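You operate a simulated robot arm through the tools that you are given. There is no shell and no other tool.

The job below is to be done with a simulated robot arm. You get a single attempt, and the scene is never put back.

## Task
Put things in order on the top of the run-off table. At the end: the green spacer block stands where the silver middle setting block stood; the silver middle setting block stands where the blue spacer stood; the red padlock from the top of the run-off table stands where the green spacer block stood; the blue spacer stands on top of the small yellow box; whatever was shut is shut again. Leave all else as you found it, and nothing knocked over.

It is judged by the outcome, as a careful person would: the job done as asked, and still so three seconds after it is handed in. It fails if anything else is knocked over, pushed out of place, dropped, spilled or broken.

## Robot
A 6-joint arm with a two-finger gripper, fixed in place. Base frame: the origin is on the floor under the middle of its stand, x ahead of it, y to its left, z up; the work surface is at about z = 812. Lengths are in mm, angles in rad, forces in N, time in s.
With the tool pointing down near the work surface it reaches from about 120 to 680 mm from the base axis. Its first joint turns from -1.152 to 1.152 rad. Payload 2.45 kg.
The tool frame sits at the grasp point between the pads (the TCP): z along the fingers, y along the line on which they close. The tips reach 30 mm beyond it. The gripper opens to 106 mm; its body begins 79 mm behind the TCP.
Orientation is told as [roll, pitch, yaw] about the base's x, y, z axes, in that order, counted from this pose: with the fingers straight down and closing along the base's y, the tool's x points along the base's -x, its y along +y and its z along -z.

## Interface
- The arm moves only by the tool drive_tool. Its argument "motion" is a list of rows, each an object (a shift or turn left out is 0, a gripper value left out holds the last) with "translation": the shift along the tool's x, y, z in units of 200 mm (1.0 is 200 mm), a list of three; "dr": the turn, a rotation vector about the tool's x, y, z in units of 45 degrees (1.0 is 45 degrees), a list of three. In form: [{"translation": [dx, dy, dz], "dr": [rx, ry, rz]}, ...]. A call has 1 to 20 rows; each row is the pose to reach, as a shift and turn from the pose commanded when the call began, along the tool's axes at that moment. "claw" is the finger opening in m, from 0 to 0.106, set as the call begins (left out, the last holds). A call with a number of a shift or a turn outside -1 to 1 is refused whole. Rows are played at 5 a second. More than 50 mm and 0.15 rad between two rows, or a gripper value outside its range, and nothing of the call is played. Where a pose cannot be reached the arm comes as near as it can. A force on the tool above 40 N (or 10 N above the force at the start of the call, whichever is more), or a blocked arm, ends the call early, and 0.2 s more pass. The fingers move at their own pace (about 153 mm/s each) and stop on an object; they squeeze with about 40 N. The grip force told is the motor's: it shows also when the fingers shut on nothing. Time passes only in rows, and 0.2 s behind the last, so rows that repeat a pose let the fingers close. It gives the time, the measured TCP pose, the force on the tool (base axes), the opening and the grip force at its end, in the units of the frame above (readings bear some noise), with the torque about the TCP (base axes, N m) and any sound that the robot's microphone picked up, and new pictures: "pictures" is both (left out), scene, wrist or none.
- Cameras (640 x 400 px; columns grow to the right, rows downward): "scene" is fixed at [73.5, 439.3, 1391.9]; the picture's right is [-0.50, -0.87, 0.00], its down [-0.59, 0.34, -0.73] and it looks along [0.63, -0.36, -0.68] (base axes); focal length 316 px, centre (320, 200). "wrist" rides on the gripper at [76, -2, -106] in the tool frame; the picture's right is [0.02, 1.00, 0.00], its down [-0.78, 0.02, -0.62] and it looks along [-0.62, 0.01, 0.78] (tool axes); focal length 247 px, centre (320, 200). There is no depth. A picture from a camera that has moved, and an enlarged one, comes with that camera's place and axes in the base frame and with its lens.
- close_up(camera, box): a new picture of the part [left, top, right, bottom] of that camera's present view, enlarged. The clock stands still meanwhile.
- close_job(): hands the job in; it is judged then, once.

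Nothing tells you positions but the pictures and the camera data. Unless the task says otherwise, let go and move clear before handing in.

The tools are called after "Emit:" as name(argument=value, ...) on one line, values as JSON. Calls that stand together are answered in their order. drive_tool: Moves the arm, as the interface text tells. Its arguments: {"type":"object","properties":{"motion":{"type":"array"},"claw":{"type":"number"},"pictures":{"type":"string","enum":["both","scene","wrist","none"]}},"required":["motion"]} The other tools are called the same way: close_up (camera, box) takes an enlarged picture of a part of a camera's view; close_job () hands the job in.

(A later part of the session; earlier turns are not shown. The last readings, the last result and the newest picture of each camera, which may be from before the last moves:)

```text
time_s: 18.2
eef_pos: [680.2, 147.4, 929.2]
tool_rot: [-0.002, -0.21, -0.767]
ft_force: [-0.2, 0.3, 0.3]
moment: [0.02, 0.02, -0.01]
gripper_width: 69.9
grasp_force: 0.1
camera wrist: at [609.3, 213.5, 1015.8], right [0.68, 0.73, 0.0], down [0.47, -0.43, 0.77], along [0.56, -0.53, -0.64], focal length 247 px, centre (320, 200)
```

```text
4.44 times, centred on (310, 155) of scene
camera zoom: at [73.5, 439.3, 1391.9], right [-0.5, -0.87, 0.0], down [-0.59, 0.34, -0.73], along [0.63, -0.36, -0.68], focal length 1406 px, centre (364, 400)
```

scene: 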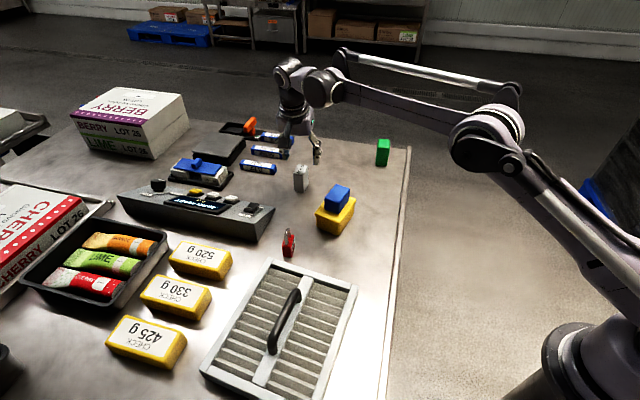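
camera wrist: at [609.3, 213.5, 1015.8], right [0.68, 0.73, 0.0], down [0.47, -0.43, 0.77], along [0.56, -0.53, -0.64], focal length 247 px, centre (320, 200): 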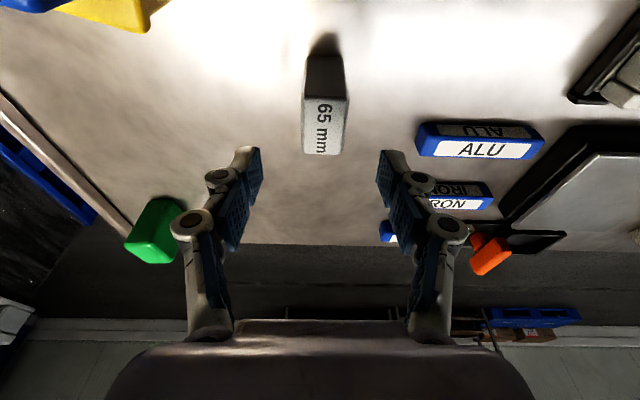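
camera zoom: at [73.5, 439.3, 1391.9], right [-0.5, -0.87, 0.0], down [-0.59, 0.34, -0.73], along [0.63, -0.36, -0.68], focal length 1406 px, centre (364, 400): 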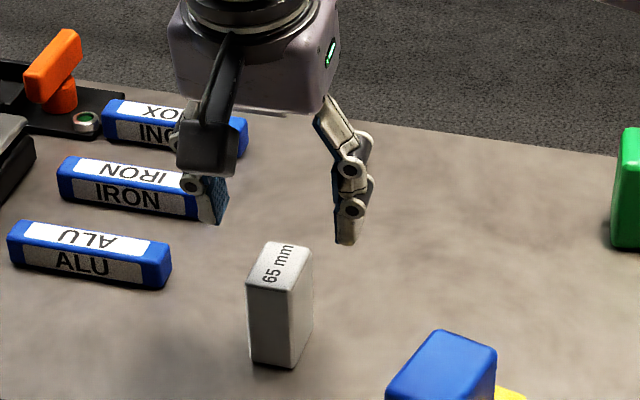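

It's reached and centred over the silver block. I'll descend vertically until the pads cover its upper half.

Emit:
drive_tool(motion=[{"translation": [0.02, 0, 0.094]}, {"translation": [0.04, 0, 0.188]}, {"translation": [0.06, 0, 0.28]}, {"translation": [0.075, 0, 0.352]}, {"translation": [0.075, 0, 0.352]}])

Emit:
close_up(camera="scene", box=[260, 110, 360, 200])

```text
time_s: 19.4
eef_pos: [678.2, 147.2, 857.7]
tool_rot: [0.001, -0.209, -0.769]
ft_force: [0.0, -1.0, 0.1]
moment: [0.01, -0.01, 0.0]
gripper_width: 70.1
grasp_force: 0.1
camera wrist: at [607.4, 213.4, 944.6], right [0.68, 0.73, 0.0], down [0.47, -0.43, 0.77], along [0.56, -0.53, -0.64], focal length 247 px, centre (320, 200)
```

scene: 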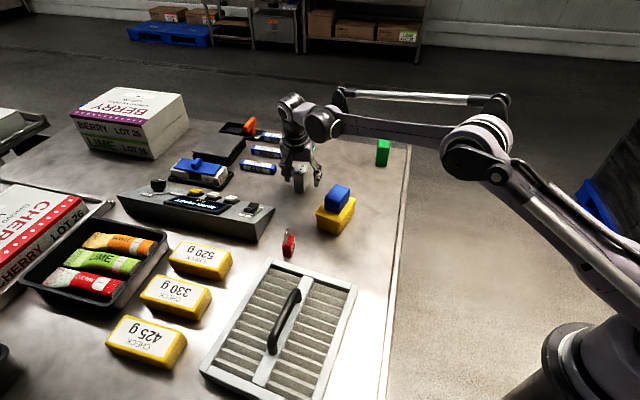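
wrist: 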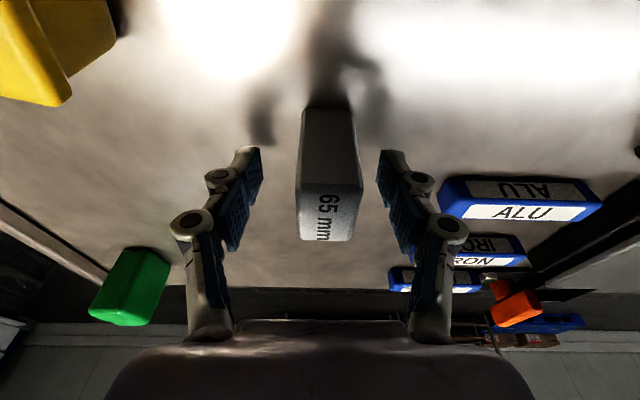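

```text
4.44 times, centred on (310, 155) of scene
camera zoom: at [73.5, 439.3, 1391.9], right [-0.5, -0.87, 0.0], down [-0.59, 0.34, -0.73], along [0.63, -0.36, -0.68], focal length 1406 px, centre (364, 400)
```

zoom: 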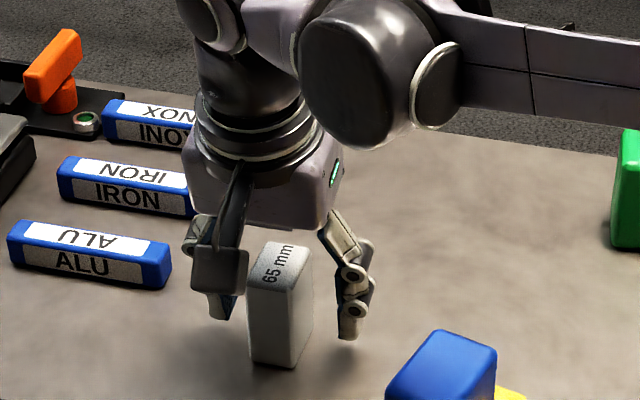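

The block is between the pads, slightly right of centre. I'll shift 2.5 mm and close.

Emit:
drive_tool(motion=[{"translation": [0, 0.0125, 0]}, {"translation": [0, 0.0125, 0]}], pictures="none")

Emit:
drive_tool(motion=[{"translation": [0, 0, 0]}, {"translation": [0, 0, 0]}, {"translation": [0, 0, 0]}, {"translation": [0, 0, 0]}], claw=0.01)

```text
time_s: 20.0
eef_pos: [679.5, 149.1, 858.2]
tool_rot: [-0.001, -0.208, -0.767]
ft_force: [-0.1, 0.1, 0.1]
moment: [0.01, -0.03, 0.0]
gripper_width: 69.8
grasp_force: 0.0
```

```text
time_s: 21.0
eef_pos: [679.6, 150.0, 858.5]
tool_rot: [0.0, -0.208, -0.768]
ft_force: [0.1, 1.2, 10.6]
moment: [0.17, -0.1, -0.09]
gripper_width: 29.1
grasp_force: 40.1
camera wrist: at [609.2, 216.2, 945.4], right [0.68, 0.73, 0.0], down [0.47, -0.43, 0.77], along [0.56, -0.53, -0.64], focal length 247 px, centre (320, 200)
```

scene: 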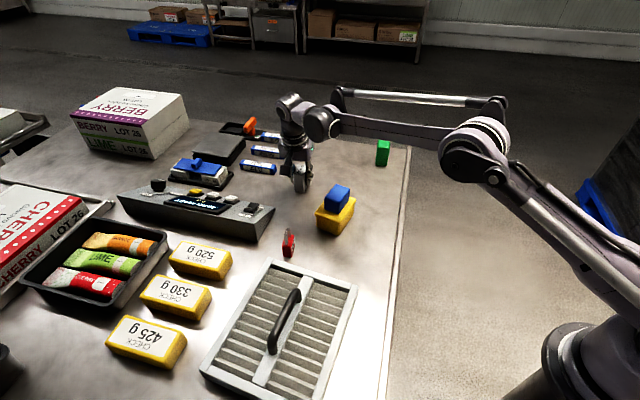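
wrist: 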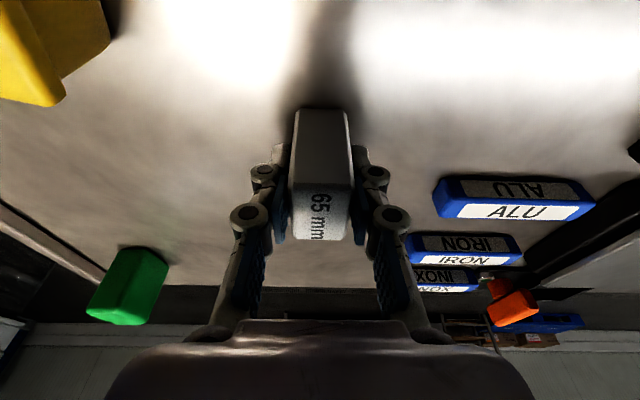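

The silver block is held by its sides. I'll lift it straight up 80 mm.

Emit:
drive_tool(motion=[{"translation": [-0.01, 0, -0.049]}, {"translation": [-0.031, 0, -0.147]}, {"translation": [-0.057, 0, -0.269]}, {"translation": [-0.083, 0, -0.391]}, {"translation": [-0.083, 0, -0.391]}])

Emit:
close_up(camera="scene", box=[260, 110, 360, 200])

```text
time_s: 22.2
eef_pos: [679.2, 149.9, 938.9]
tool_rot: [0.002, -0.209, -0.768]
ft_force: [0.3, 0.1, -1.4]
moment: [-0.02, 0.01, 0.0]
gripper_width: 29.2
grasp_force: 39.4
camera wrist: at [609.1, 216.0, 1026.2], right [0.68, 0.73, 0.0], down [0.47, -0.43, 0.77], along [0.56, -0.53, -0.64], focal length 247 px, centre (320, 200)
```

scene: 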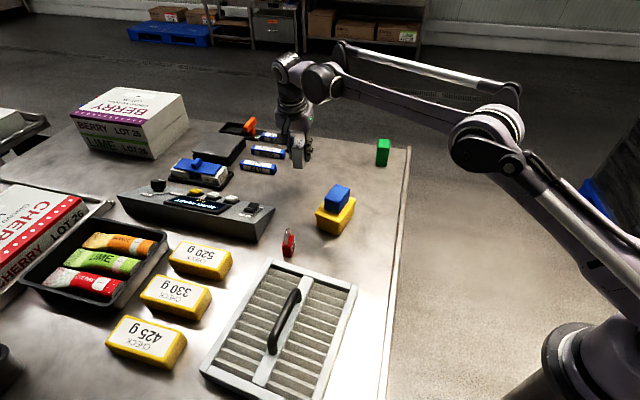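
wrist: 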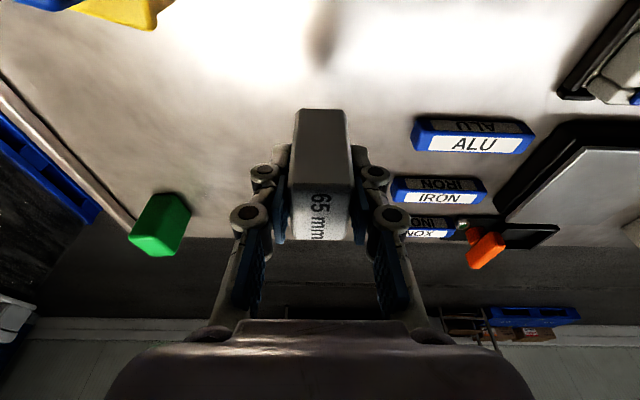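

```text
4.44 times, centred on (310, 155) of scene
camera zoom: at [73.5, 439.3, 1391.9], right [-0.5, -0.87, 0.0], down [-0.59, 0.34, -0.73], along [0.63, -0.36, -0.68], focal length 1406 px, centre (364, 400)
```

zoom: 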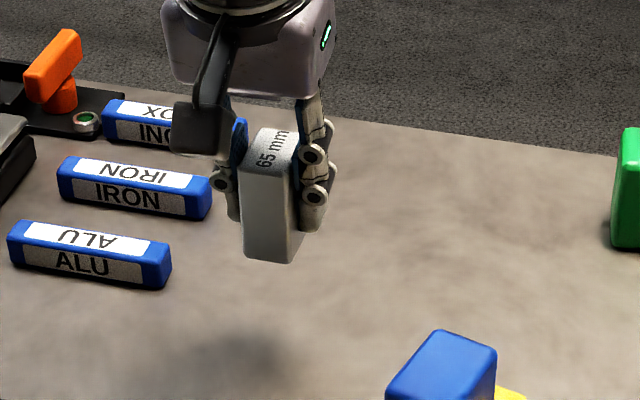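

The silver block is lifted and upright. I'll carry it across to where the blue spacer stood, (652,7), and turn it slightly to match.

Emit:
drive_tool(motion=[{"translation": [-0.064, -0.101, 0.0136], "dr": [-0.006, 0, -0.028]}, {"translation": [-0.128, -0.2025, 0.0272], "dr": [-0.012, 0, -0.056]}, {"translation": [-0.192, -0.304, 0.0408], "dr": [-0.018, 0, -0.085]}, {"translation": [-0.256, -0.405, 0.0544], "dr": [-0.024, 0, -0.113]}, {"translation": [-0.32, -0.506, 0.068], "dr": [-0.03, 0, -0.141]}, {"translation": [-0.384, -0.6075, 0.0816], "dr": [-0.036, 0, -0.169]}, {"translation": [-0.384, -0.6075, 0.0816], "dr": [-0.036, 0, -0.169]}])

Emit:
close_up(camera="scene", box=[300, 100, 420, 210])

```text
time_s: 23.8
eef_pos: [653.0, 7.5, 938.1]
tool_rot: [0.001, -0.209, -0.632]
ft_force: [0.8, 0.1, -2.2]
moment: [-0.02, 0.02, -0.01]
gripper_width: 29.2
grasp_force: 39.7
camera wrist: at [573.8, 64.6, 1025.4], right [0.57, 0.82, 0.0], down [0.52, -0.36, 0.77], along [0.63, -0.44, -0.64], focal length 247 px, centre (320, 200)
```

scene: 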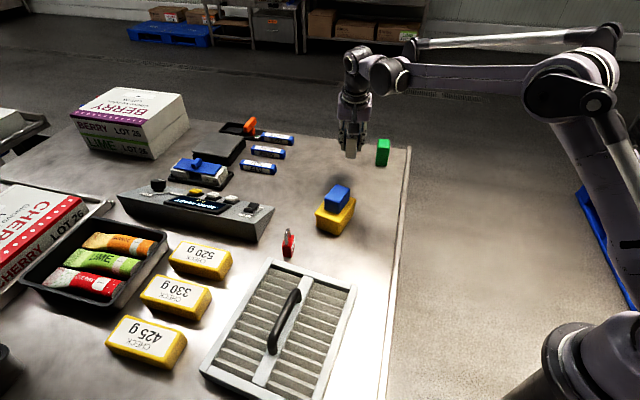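
wrist: 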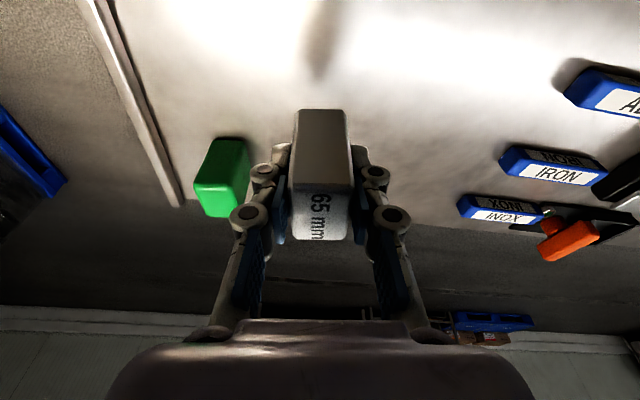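

```text
3.64 times, centred on (360, 155) of scene
camera zoom: at [73.6, 439.3, 1391.9], right [-0.5, -0.87, 0.0], down [-0.59, 0.34, -0.73], along [0.63, -0.36, -0.68], focal length 1151 px, centre (174, 364)
```

zoom: 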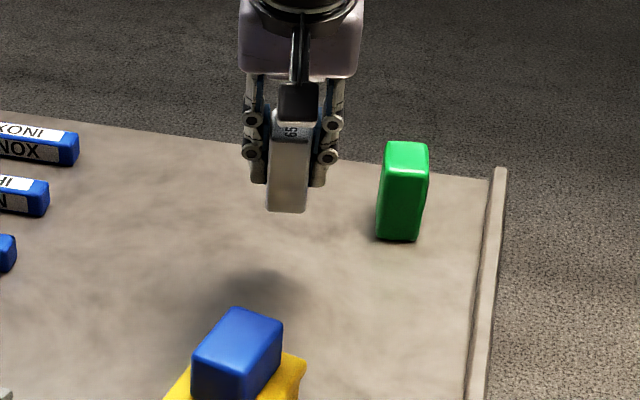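

The block is above the spot with clear space around it. I'll lower it most of the way.

Emit:
drive_tool(motion=[{"translation": [0.02, 0, 0.094]}, {"translation": [0.04, 0, 0.188]}, {"translation": [0.06, 0, 0.282]}, {"translation": [0.077, 0, 0.362]}, {"translation": [0.077, 0, 0.362]}])

Emit:
close_up(camera="scene", box=[300, 100, 420, 210])

```text
time_s: 25.0
eef_pos: [653.5, 9.1, 865.3]
tool_rot: [0.0, -0.209, -0.631]
ft_force: [-0.1, 0.6, -2.6]
moment: [0.02, 0.0, -0.01]
gripper_width: 29.2
grasp_force: 40.0
camera wrist: at [573.4, 64.5, 952.7], right [0.57, 0.82, 0.0], down [0.52, -0.36, 0.77], along [0.63, -0.44, -0.64], focal length 247 px, centre (320, 200)
```

scene: 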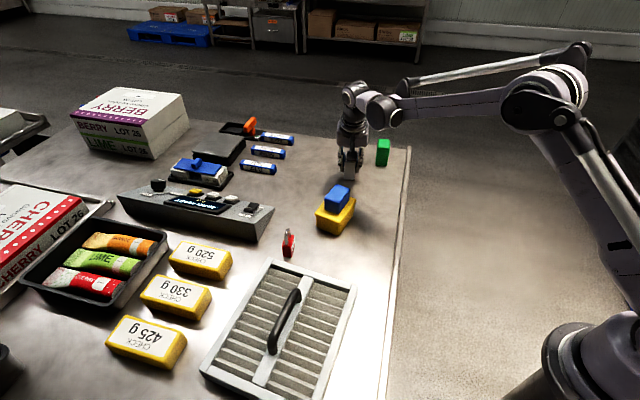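
wrist: 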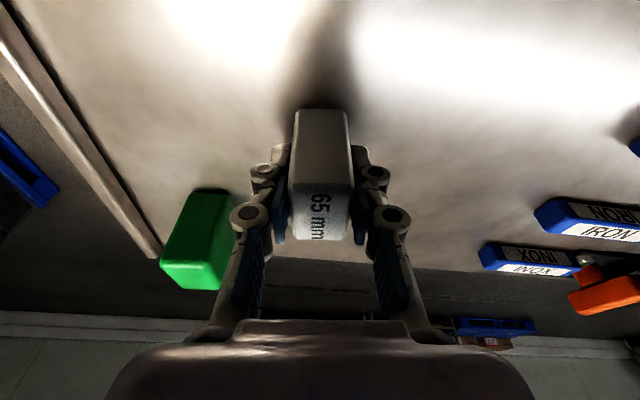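

```text
3.64 times, centred on (360, 155) of scene
camera zoom: at [73.5, 439.3, 1391.9], right [-0.5, -0.87, 0.0], down [-0.59, 0.34, -0.73], along [0.63, -0.36, -0.68], focal length 1151 px, centre (174, 364)
```

zoom: 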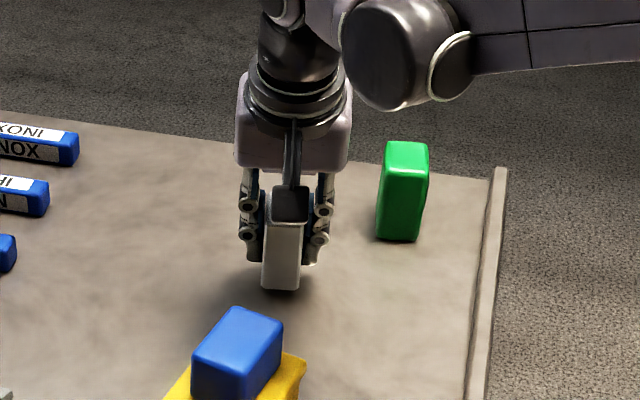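

It's only a few millimetres above the table now. I'll lower in small steps until contact.

Emit:
drive_tool(motion=[{"translation": [0.0026, 0, 0.012]}, {"translation": [0.0052, 0, 0.0245]}, {"translation": [0.0052, 0, 0.0245]}], pictures="none")

Emit:
drive_tool(motion=[{"translation": [0.001, 0, 0.005]}, {"translation": [0.002, 0, 0.0095]}, {"translation": [0.002, 0, 0.0095]}], pictures="none")

```text
time_s: 25.8
eef_pos: [652.5, 8.4, 859.8]
tool_rot: [0.001, -0.211, -0.631]
ft_force: [-0.4, 0.0, -1.2]
moment: [-0.03, 0.01, 0.01]
gripper_width: 29.5
grasp_force: 40.1
```

```text
time_s: 26.6
eef_pos: [652.9, 7.8, 859.4]
tool_rot: [0.0, -0.211, -0.631]
ft_force: [-1.6, 1.0, 10.7]
moment: [0.15, -0.09, -0.01]
gripper_width: 29.0
grasp_force: 39.8
```

The block has touched the table. I'll ease off slightly and open the fingers.

Emit:
drive_tool(motion=[{"translation": [-0.0006, 0, -0.003]}, {"translation": [-0.0006, 0, -0.003]}], pictures="none")

Emit:
drive_tool(motion=[{"translation": [0, 0, 0]}, {"translation": [0, 0, 0]}, {"translation": [0, 0, 0]}], claw=0.065)

```text
time_s: 27.2
eef_pos: [652.5, 7.8, 858.7]
tool_rot: [-0.001, -0.208, -0.631]
ft_force: [0.4, 0.2, -2.7]
moment: [0.01, 0.02, 0.01]
gripper_width: 29.0
grasp_force: 40.3
```

```text
time_s: 28.0
eef_pos: [652.3, 7.0, 859.1]
tool_rot: [-0.001, -0.209, -0.633]
ft_force: [-0.4, 0.0, -0.6]
moment: [-0.02, -0.01, 0.02]
gripper_width: 65.1
grasp_force: 0.1
camera wrist: at [573.5, 64.2, 945.9], right [0.57, 0.82, 0.0], down [0.52, -0.36, 0.77], along [0.63, -0.44, -0.64], focal length 247 px, centre (320, 200)
```

scene: 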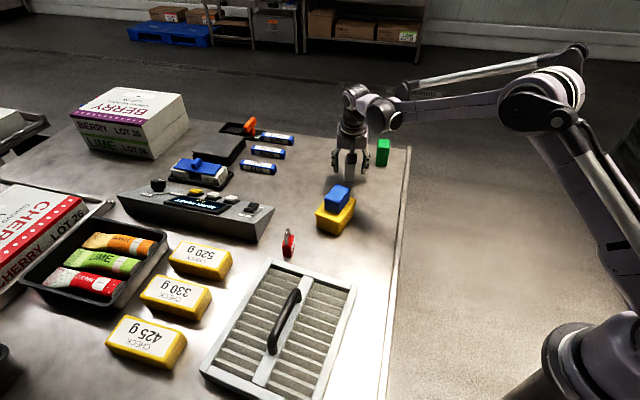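
wrist: 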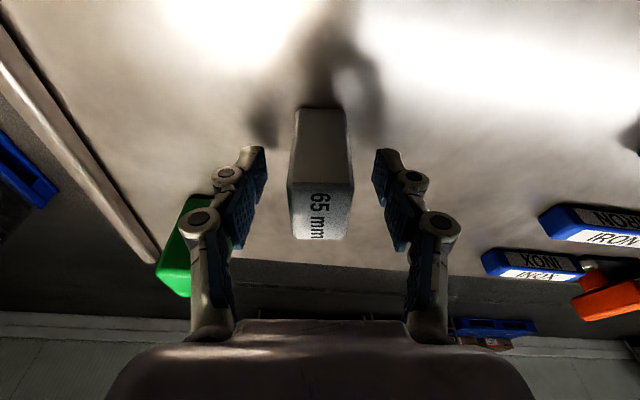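

The silver block stands free. I'll rise straight up and check the whole scene.

Emit:
drive_tool(motion=[{"translation": [-0.02, 0, -0.098]}, {"translation": [-0.045, 0, -0.22]}, {"translation": [-0.075, 0, -0.36]}, {"translation": [-0.104, 0, -0.489]}, {"translation": [-0.104, 0, -0.489]}])

Emit:
close_up(camera="scene", box=[300, 120, 420, 220])

Emit:
close_up(camera="wrist", box=[180, 40, 380, 220])

```text
time_s: 29.2
eef_pos: [651.5, 6.3, 958.8]
tool_rot: [-0.001, -0.209, -0.632]
ft_force: [0.2, -0.3, -0.2]
moment: [0.0, 0.02, -0.01]
gripper_width: 65.0
grasp_force: 0.0
camera wrist: at [572.8, 62.6, 1046.7], right [0.57, 0.82, 0.0], down [0.52, -0.36, 0.77], along [0.63, -0.44, -0.64], focal length 247 px, centre (320, 200)
```

scene: 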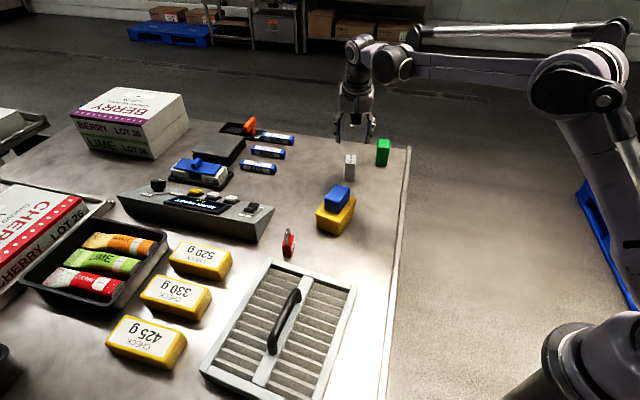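
wrist: 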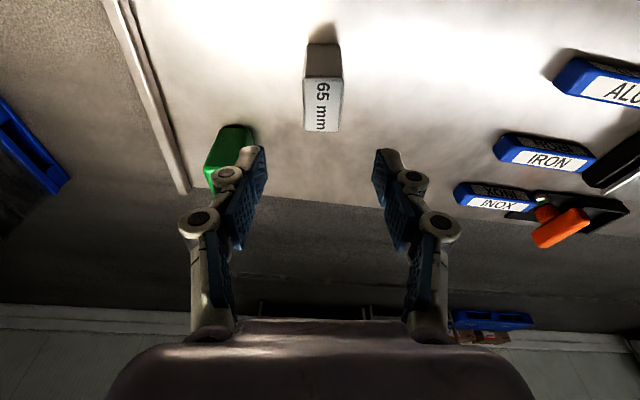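

```text
4.00 times, centred on (360, 170) of scene
camera zoom: at [73.5, 439.3, 1391.9], right [-0.5, -0.87, 0.0], down [-0.59, 0.34, -0.73], along [0.63, -0.36, -0.68], focal length 1266 px, centre (160, 320)
```

zoom: 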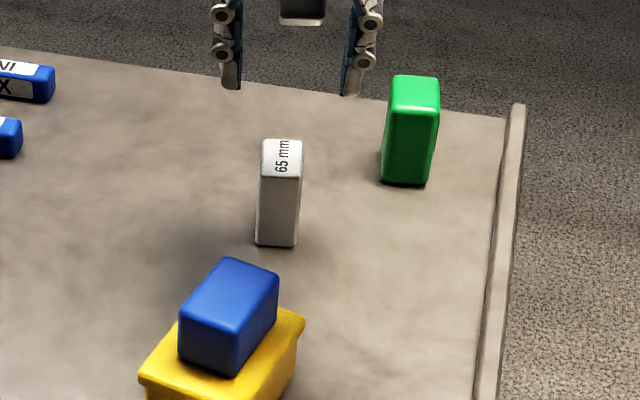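

```text
2.22 times, centred on (280, 130) of wrist
camera zoom: at [572.8, 62.6, 1046.7], right [0.57, 0.82, 0.0], down [0.52, -0.36, 0.77], along [0.63, -0.44, -0.64], focal length 549 px, centre (409, 356)
```

zoom: 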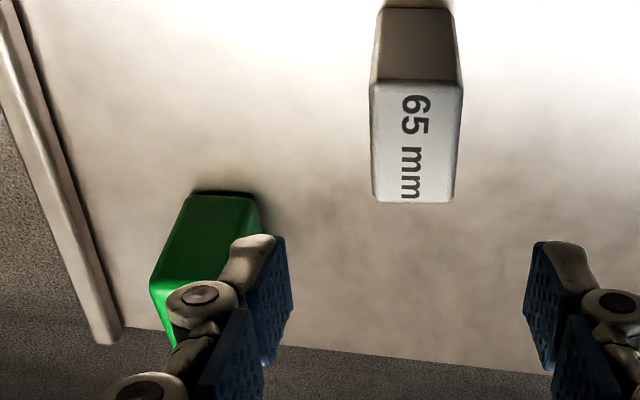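

The silver block stands at about (652,6), where blue was. Now I'll move over the green block at about (665.5,-120), with the same outward tilt.

Emit:
drive_tool(motion=[{"translation": [-0.084, -0.0945, 0.018], "dr": [0.002, 0, 0.01]}, {"translation": [-0.168, -0.189, 0.036], "dr": [0.004, 0, 0.02]}, {"translation": [-0.252, -0.2835, 0.054], "dr": [0.006, 0, 0.03]}, {"translation": [-0.336, -0.378, 0.071], "dr": [0.008, 0, 0.04]}, {"translation": [-0.42, -0.4725, 0.0893], "dr": [0.0106, 0, 0.05]}, {"translation": [-0.42, -0.4725, 0.0893], "dr": [0.0106, 0, 0.05]}], claw=0.07)

Emit:
close_up(camera="wrist", box=[270, 30, 370, 160])

Emit:
close_up(camera="scene", box=[330, 110, 430, 200])

```text
time_s: 30.6
eef_pos: [665.5, -119.4, 960.0]
tool_rot: [0.0, -0.209, -0.672]
ft_force: [0.0, -0.3, -0.2]
moment: [0.01, -0.01, -0.03]
gripper_width: 69.8
grasp_force: 0.0
camera wrist: at [590.3, -60.2, 1046.8], right [0.61, 0.8, 0.0], down [0.51, -0.38, 0.77], along [0.61, -0.47, -0.64], focal length 247 px, centre (320, 200)
```

scene: 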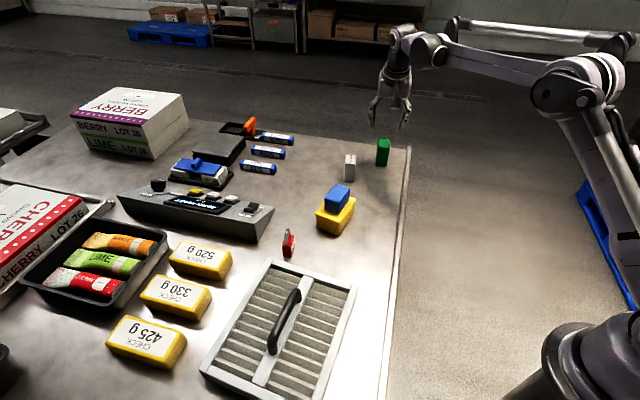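
wrist: 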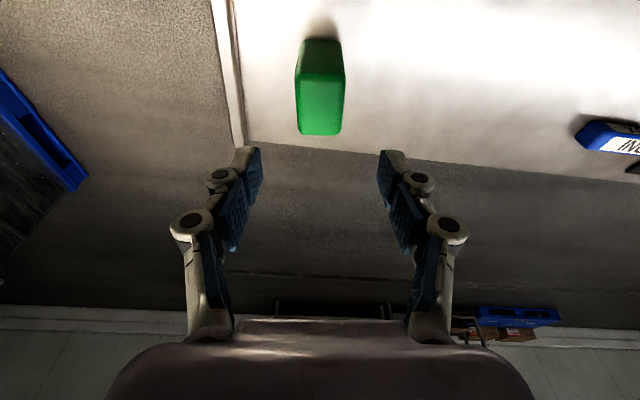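

```text
3.08 times, centred on (320, 95) of wrist
camera zoom: at [590.3, -60.2, 1046.8], right [0.61, 0.8, 0.0], down [0.51, -0.38, 0.77], along [0.61, -0.47, -0.64], focal length 760 px, centre (320, 523)
```

zoom: 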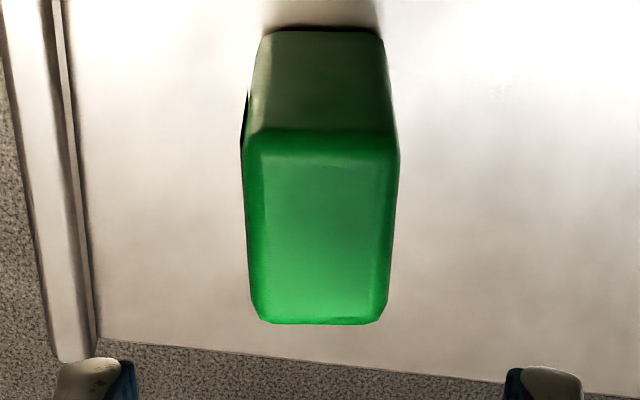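

```text
4.44 times, centred on (380, 155) of scene
camera zoom: at [73.5, 439.3, 1391.9], right [-0.5, -0.87, 0.0], down [-0.59, 0.34, -0.73], along [0.63, -0.36, -0.68], focal length 1406 px, centre (53, 400)
```

zoom: 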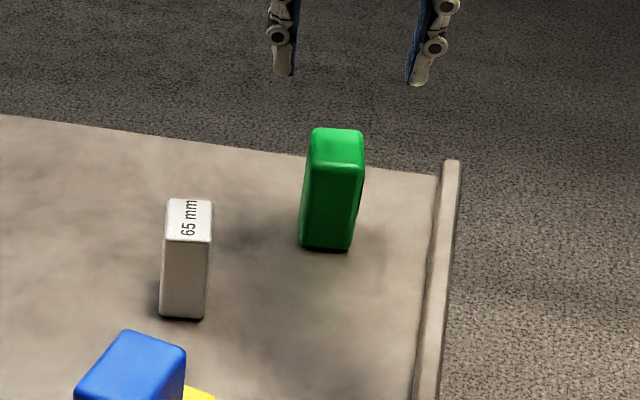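

The green block is confirmed at about (666,-120) and the gripper is lined up. I'll descend vertically, keeping the tips above the table rim.

Emit:
drive_tool(motion=[{"translation": [0.02, 0, 0.094]}, {"translation": [0.04, 0, 0.188]}, {"translation": [0.06, 0, 0.282]}, {"translation": [0.08, 0, 0.376]}, {"translation": [0.0967, 0, 0.4548]}, {"translation": [0.0967, 0, 0.4548]}])

Emit:
close_up(camera="scene", box=[330, 110, 430, 200])

```text
time_s: 32.0
eef_pos: [667.1, -121.2, 862.9]
tool_rot: [0.001, -0.208, -0.673]
ft_force: [0.1, -0.4, 0.1]
moment: [0.01, -0.02, 0.02]
gripper_width: 69.7
grasp_force: 0.1
camera wrist: at [590.3, -61.1, 950.3], right [0.61, 0.8, 0.0], down [0.51, -0.38, 0.77], along [0.61, -0.47, -0.64], focal length 247 px, centre (320, 200)
```

scene: 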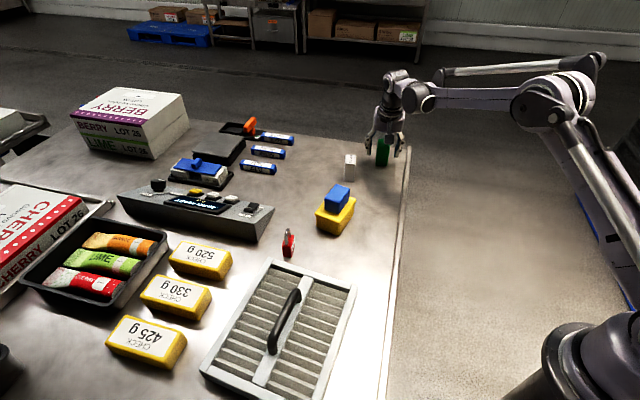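
wrist: 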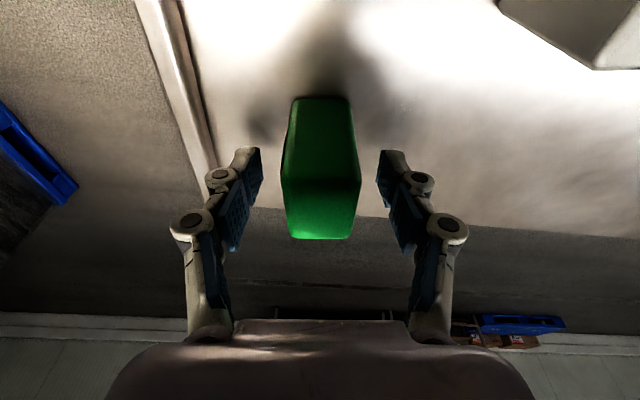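

```text
4.44 times, centred on (380, 155) of scene
camera zoom: at [73.5, 439.3, 1391.9], right [-0.5, -0.87, 0.0], down [-0.59, 0.34, -0.73], along [0.63, -0.36, -0.68], focal length 1406 px, centre (53, 400)
```

zoom: 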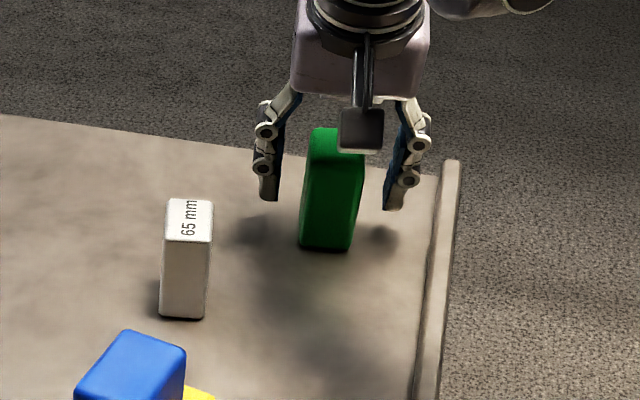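

The green block is centred between the pads. I'll close on it.

Emit:
drive_tool(motion=[{"translation": [0, 0, 0]}, {"translation": [0, 0, 0]}, {"translation": [0, 0, 0]}, {"translation": [0, 0, 0]}], claw=0.02)

```text
time_s: 33.0
eef_pos: [667.5, -119.9, 863.8]
tool_rot: [0.0, -0.211, -0.671]
ft_force: [0.4, 0.0, 2.5]
moment: [-0.01, -0.02, 0.02]
gripper_width: 35.1
grasp_force: 40.1
camera wrist: at [590.4, -61.0, 950.7], right [0.61, 0.8, 0.0], down [0.51, -0.38, 0.77], along [0.61, -0.47, -0.64], focal length 247 px, centre (320, 200)
```

scene: 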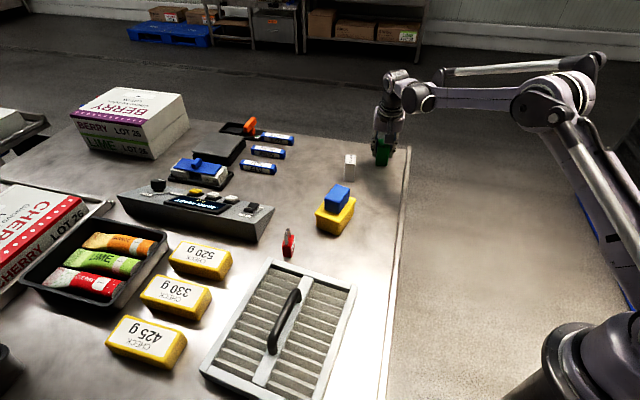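
wrist: 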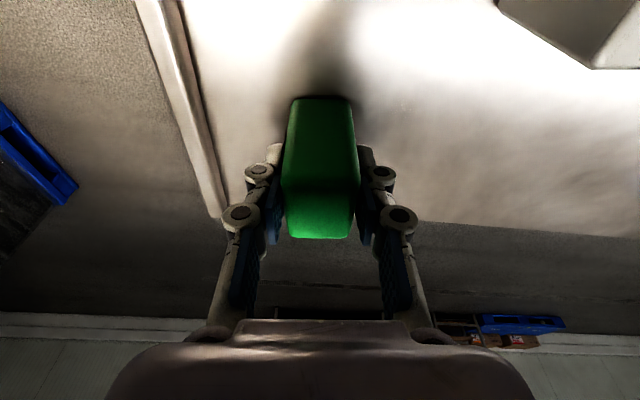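

The green block is held, 35 mm wide. I'll lift it straight up 100 mm so it clears the silver block on the way.

Emit:
drive_tool(motion=[{"translation": [-0.01, 0, -0.049]}, {"translation": [-0.03, 0, -0.147]}, {"translation": [-0.055, 0, -0.265]}, {"translation": [-0.08, 0, -0.38]}, {"translation": [-0.105, 0, -0.494]}, {"translation": [-0.105, 0, -0.494]}])

Emit:
close_up(camera="scene", box=[330, 90, 430, 200])

```text
time_s: 34.4
eef_pos: [666.3, -120.7, 964.0]
tool_rot: [-0.001, -0.209, -0.673]
ft_force: [-0.3, -0.3, -1.1]
moment: [0.01, 0.0, 0.01]
gripper_width: 35.0
grasp_force: 40.0
camera wrist: at [589.5, -60.2, 1051.5], right [0.61, 0.8, 0.0], down [0.51, -0.38, 0.77], along [0.61, -0.47, -0.64], focal length 247 px, centre (320, 200)
```

scene: 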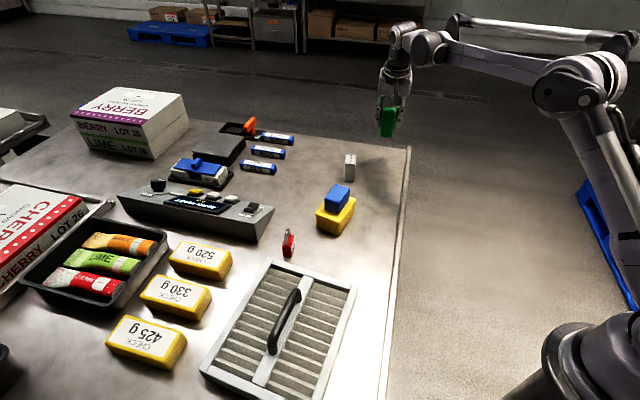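
wrist: 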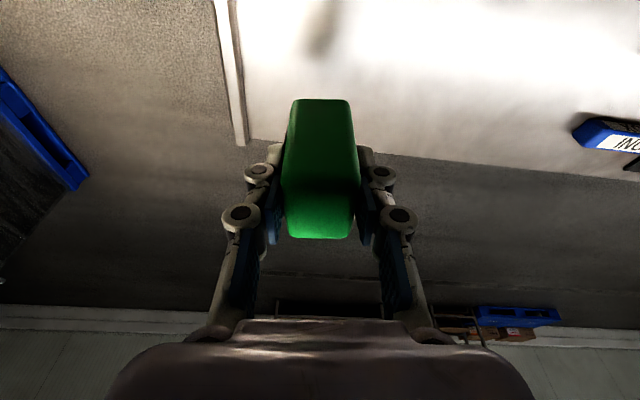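

```text
3.64 times, centred on (380, 145) of scene
camera zoom: at [73.5, 439.3, 1391.9], right [-0.5, -0.87, 0.0], down [-0.59, 0.34, -0.73], along [0.63, -0.36, -0.68], focal length 1151 px, centre (102, 400)
```

zoom: 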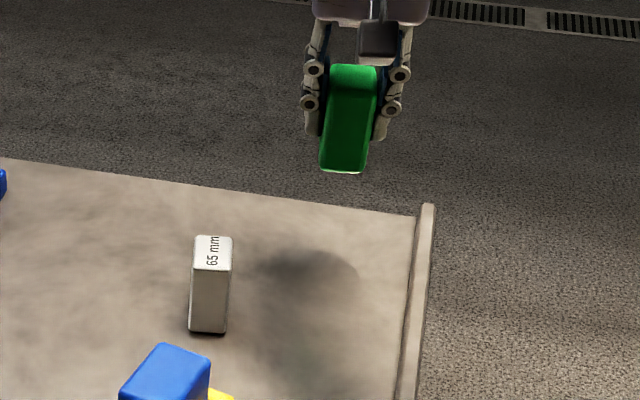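

The green block is up and upright in the grip. I'll carry it over in two steps toward the silver block's old place, (680,148).

Emit:
drive_tool(motion=[{"translation": [0.0766, 0.109, -0.0163]}, {"translation": [0.153, 0.218, -0.0326]}, {"translation": [0.23, 0.328, -0.0488]}, {"translation": [0.306, 0.437, -0.065]}, {"translation": [0.383, 0.546, -0.0814]}], pictures="scene")

Emit:
drive_tool(motion=[{"translation": [0.0766, 0.109, -0.0163], "dr": [0.0056, 0, 0.026]}, {"translation": [0.153, 0.218, -0.0326], "dr": [0.0112, 0, 0.052]}, {"translation": [0.23, 0.328, -0.0488], "dr": [0.0168, 0, 0.079]}, {"translation": [0.306, 0.437, -0.065], "dr": [0.0224, 0, 0.105]}, {"translation": [0.383, 0.546, -0.0814], "dr": [0.0279, 0, 0.131]}, {"translation": [0.383, 0.546, -0.0814], "dr": [0.0279, 0, 0.131]}])

Emit:
close_up(camera="scene", box=[260, 90, 380, 210])

```text
time_s: 35.6
eef_pos: [672.7, 16.3, 965.4]
tool_rot: [0.0, -0.209, -0.672]
ft_force: [0.0, 0.4, -1.5]
moment: [-0.01, 0.0, -0.03]
gripper_width: 34.8
grasp_force: 39.7
```

scene: 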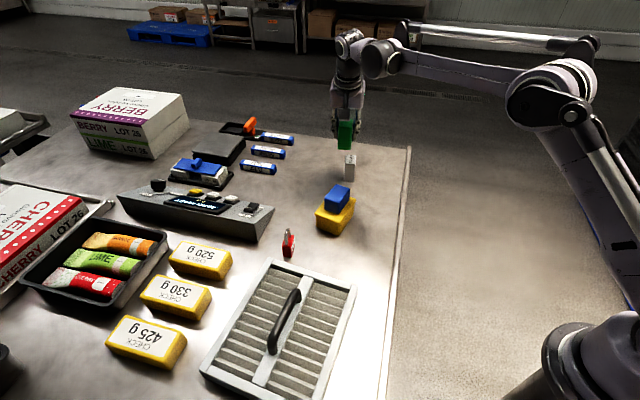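

```text
time_s: 37.0
eef_pos: [677.4, 148.3, 965.2]
tool_rot: [0.001, -0.209, -0.777]
ft_force: [0.2, 1.0, -1.0]
moment: [-0.03, 0.02, 0.0]
gripper_width: 35.0
grasp_force: 39.8
camera wrist: at [607.7, 215.8, 1052.0], right [0.69, 0.73, 0.0], down [0.47, -0.43, 0.77], along [0.56, -0.53, -0.64], focal length 247 px, centre (320, 200)
```

scene: 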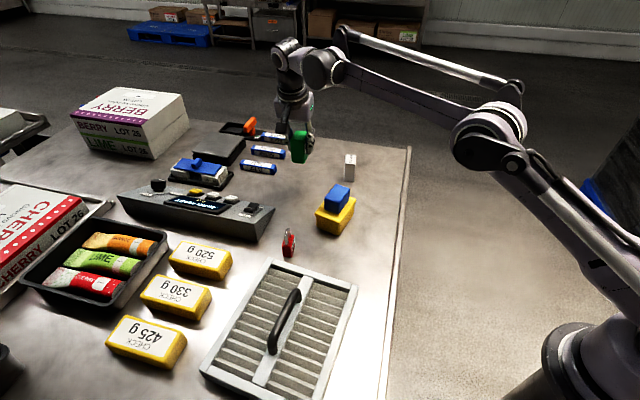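
wrist: 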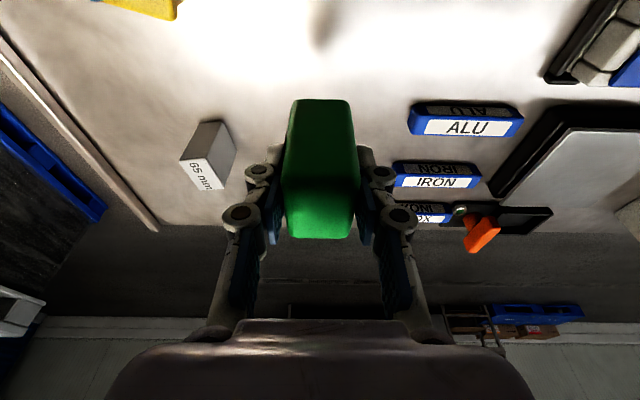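

```text
3.33 times, centred on (320, 150) of scene
camera zoom: at [73.5, 439.4, 1391.9], right [-0.5, -0.87, 0.0], down [-0.59, 0.34, -0.73], along [0.63, -0.36, -0.68], focal length 1055 px, centre (320, 367)
```

zoom: 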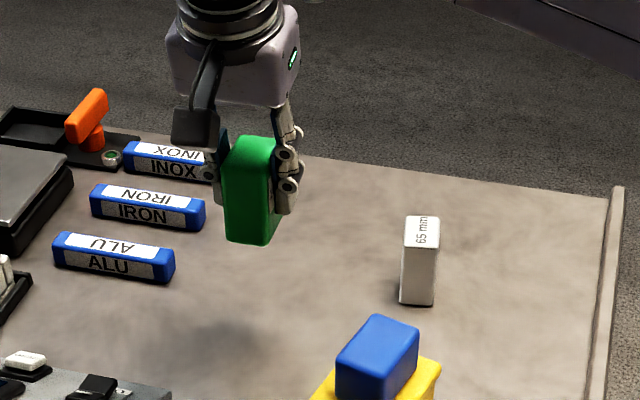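

The green block is above the silver block's old place. I'll lower it most of the way.

Emit:
drive_tool(motion=[{"translation": [0.02, 0, 0.094]}, {"translation": [0.04, 0, 0.188]}, {"translation": [0.06, 0, 0.282]}, {"translation": [0.08, 0, 0.376]}, {"translation": [0.0978, 0, 0.46]}, {"translation": [0.0978, 0, 0.46]}])

Emit:
close_up(camera="scene", box=[260, 110, 360, 210])

```text
time_s: 38.4
eef_pos: [679.8, 150.5, 872.8]
tool_rot: [0.0, -0.208, -0.778]
ft_force: [0.3, -0.6, -1.0]
moment: [-0.02, -0.01, 0.01]
gripper_width: 34.8
grasp_force: 39.7
camera wrist: at [609.3, 216.9, 959.4], right [0.69, 0.73, 0.0], down [0.47, -0.43, 0.77], along [0.56, -0.53, -0.64], focal length 247 px, centre (320, 200)
```

scene: 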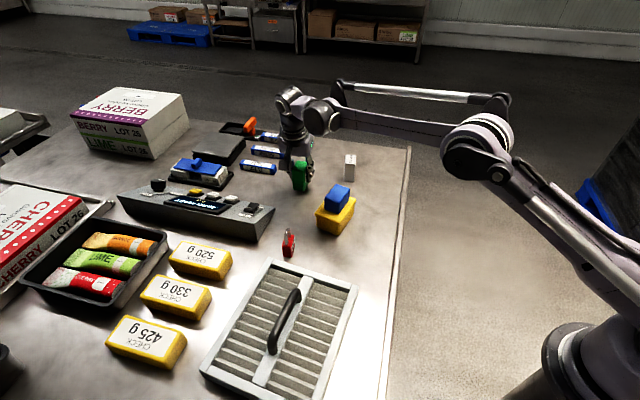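
wrist: 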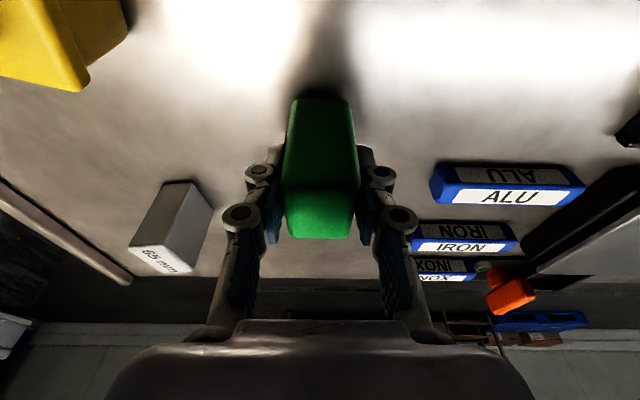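

```text
4.00 times, centred on (310, 160) of scene
camera zoom: at [73.5, 439.3, 1391.9], right [-0.5, -0.87, 0.0], down [-0.59, 0.34, -0.73], along [0.63, -0.36, -0.68], focal length 1266 px, centre (360, 360)
```

zoom: 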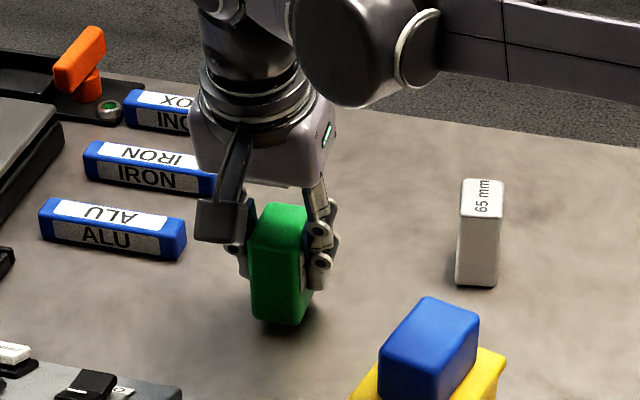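

The green block is a few millimetres up. I'll lower in small steps and watch for contact.

Emit:
drive_tool(motion=[{"translation": [0.0031, 0, 0.0147]}, {"translation": [0.0062, 0, 0.0293]}, {"translation": [0.0062, 0, 0.0293]}], pictures="none")

Emit:
drive_tool(motion=[{"translation": [0.001, 0, 0.005]}, {"translation": [0.002, 0, 0.0098]}, {"translation": [0.002, 0, 0.0098]}], pictures="none")

```text
time_s: 39.2
eef_pos: [681.2, 148.5, 866.3]
tool_rot: [0.001, -0.208, -0.776]
ft_force: [0.9, 0.8, -0.7]
moment: [-0.03, 0.0, 0.0]
gripper_width: 35.2
grasp_force: 40.2
```

```text
time_s: 40.0
eef_pos: [678.8, 149.0, 863.9]
tool_rot: [-0.001, -0.208, -0.776]
ft_force: [-0.2, -0.5, -1.5]
moment: [0.02, 0.01, -0.01]
gripper_width: 34.9
grasp_force: 40.1
```

Emit:
drive_tool(motion=[{"translation": [0.0008, 0, 0.0035]}, {"translation": [0.0013, 0, 0.006]}, {"translation": [0.0013, 0, 0.006]}], pictures="none")

```text
time_s: 40.8
eef_pos: [678.9, 148.8, 864.4]
tool_rot: [-0.001, -0.209, -0.776]
ft_force: [0.3, 2.0, 11.5]
moment: [0.02, 0.01, -0.02]
gripper_width: 35.1
grasp_force: 39.7
```

The green block has made contact with the table. I'll ease off a fraction and open the fingers.

Emit:
drive_tool(motion=[{"translation": [-0.0006, 0, -0.003]}, {"translation": [-0.0006, 0, -0.003]}], pictures="none")

Emit:
drive_tool(motion=[{"translation": [0, 0, 0]}, {"translation": [0, 0, 0]}, {"translation": [0, 0, 0]}], claw=0.07)

```text
time_s: 41.4
eef_pos: [679.2, 148.4, 863.6]
tool_rot: [0.001, -0.211, -0.78]
ft_force: [1.2, -0.5, 17.7]
moment: [0.04, 0.0, -0.01]
gripper_width: 35.0
grasp_force: 39.6
```

```text
time_s: 42.2
eef_pos: [679.2, 149.8, 863.5]
tool_rot: [-0.001, -0.21, -0.776]
ft_force: [-0.1, -0.7, 0.4]
moment: [0.0, 0.01, 0.03]
gripper_width: 70.0
grasp_force: 0.0
camera wrist: at [608.4, 216.7, 949.9], right [0.69, 0.73, 0.0], down [0.47, -0.43, 0.77], along [0.56, -0.53, -0.64], focal length 247 px, centre (320, 200)
```

scene: 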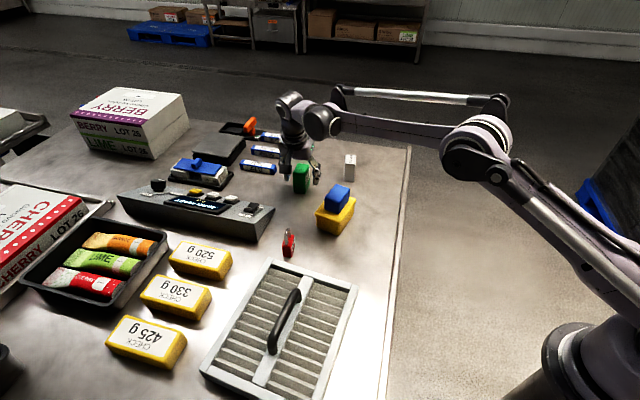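
wrist: 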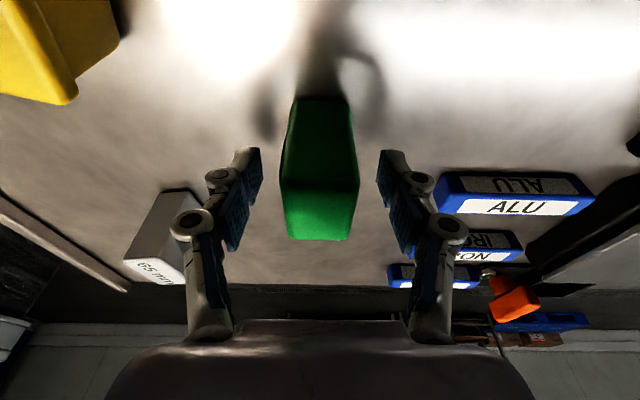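

The green block stands on its own. I'll rise straight up and check it.

Emit:
drive_tool(motion=[{"translation": [-0.02, 0, -0.098]}, {"translation": [-0.045, 0, -0.22]}, {"translation": [-0.075, 0, -0.36]}, {"translation": [-0.104, 0, -0.489]}, {"translation": [-0.104, 0, -0.489]}])

Emit:
close_up(camera="scene", box=[260, 120, 380, 220])

Emit:
close_up(camera="wrist", box=[260, 20, 380, 160])

```text
time_s: 43.4
eef_pos: [677.2, 146.2, 963.1]
tool_rot: [0.0, -0.209, -0.776]
ft_force: [0.3, -0.3, -0.3]
moment: [-0.04, 0.0, -0.04]
gripper_width: 70.3
grasp_force: 0.2
camera wrist: at [607.8, 214.0, 1050.7], right [0.69, 0.73, 0.0], down [0.47, -0.43, 0.77], along [0.56, -0.53, -0.64], focal length 247 px, centre (320, 200)
```

scene: 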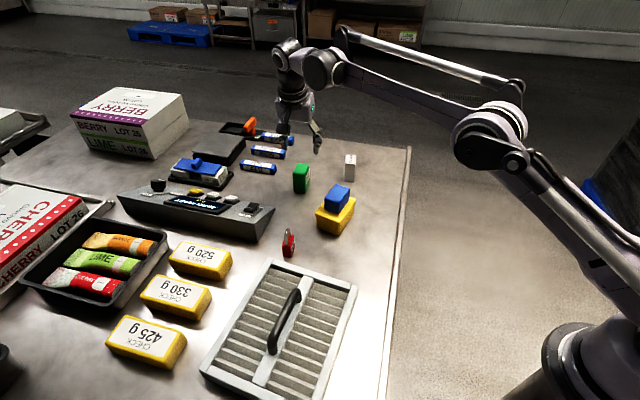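
wrist: 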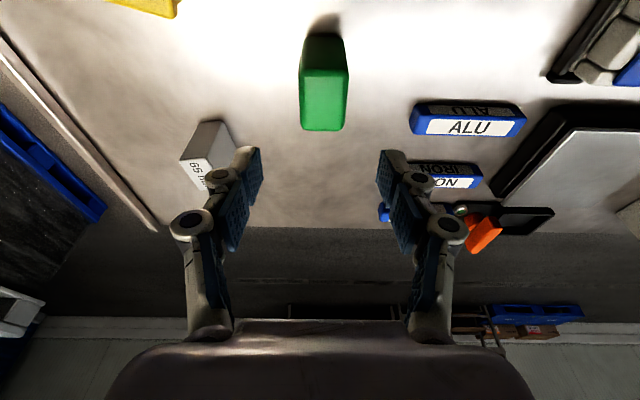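

```text
4.00 times, centred on (320, 170) of scene
camera zoom: at [73.5, 439.3, 1391.9], right [-0.5, -0.87, 0.0], down [-0.59, 0.34, -0.73], along [0.63, -0.36, -0.68], focal length 1266 px, centre (320, 320)
```

zoom: 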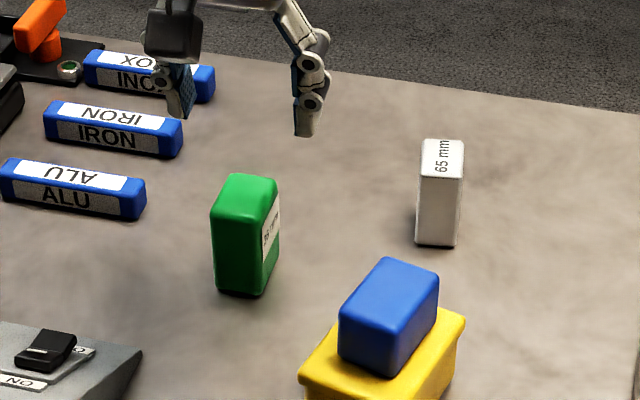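

```text
2.86 times, centred on (320, 90) of wrist
camera zoom: at [607.8, 214.0, 1050.7], right [0.69, 0.73, 0.0], down [0.47, -0.43, 0.77], along [0.56, -0.53, -0.64], focal length 706 px, centre (320, 514)
```

zoom: 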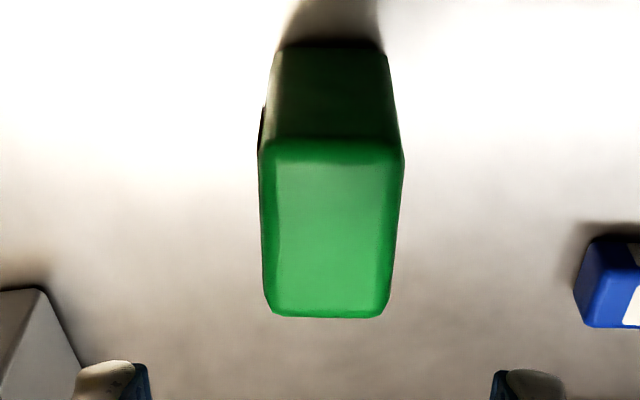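

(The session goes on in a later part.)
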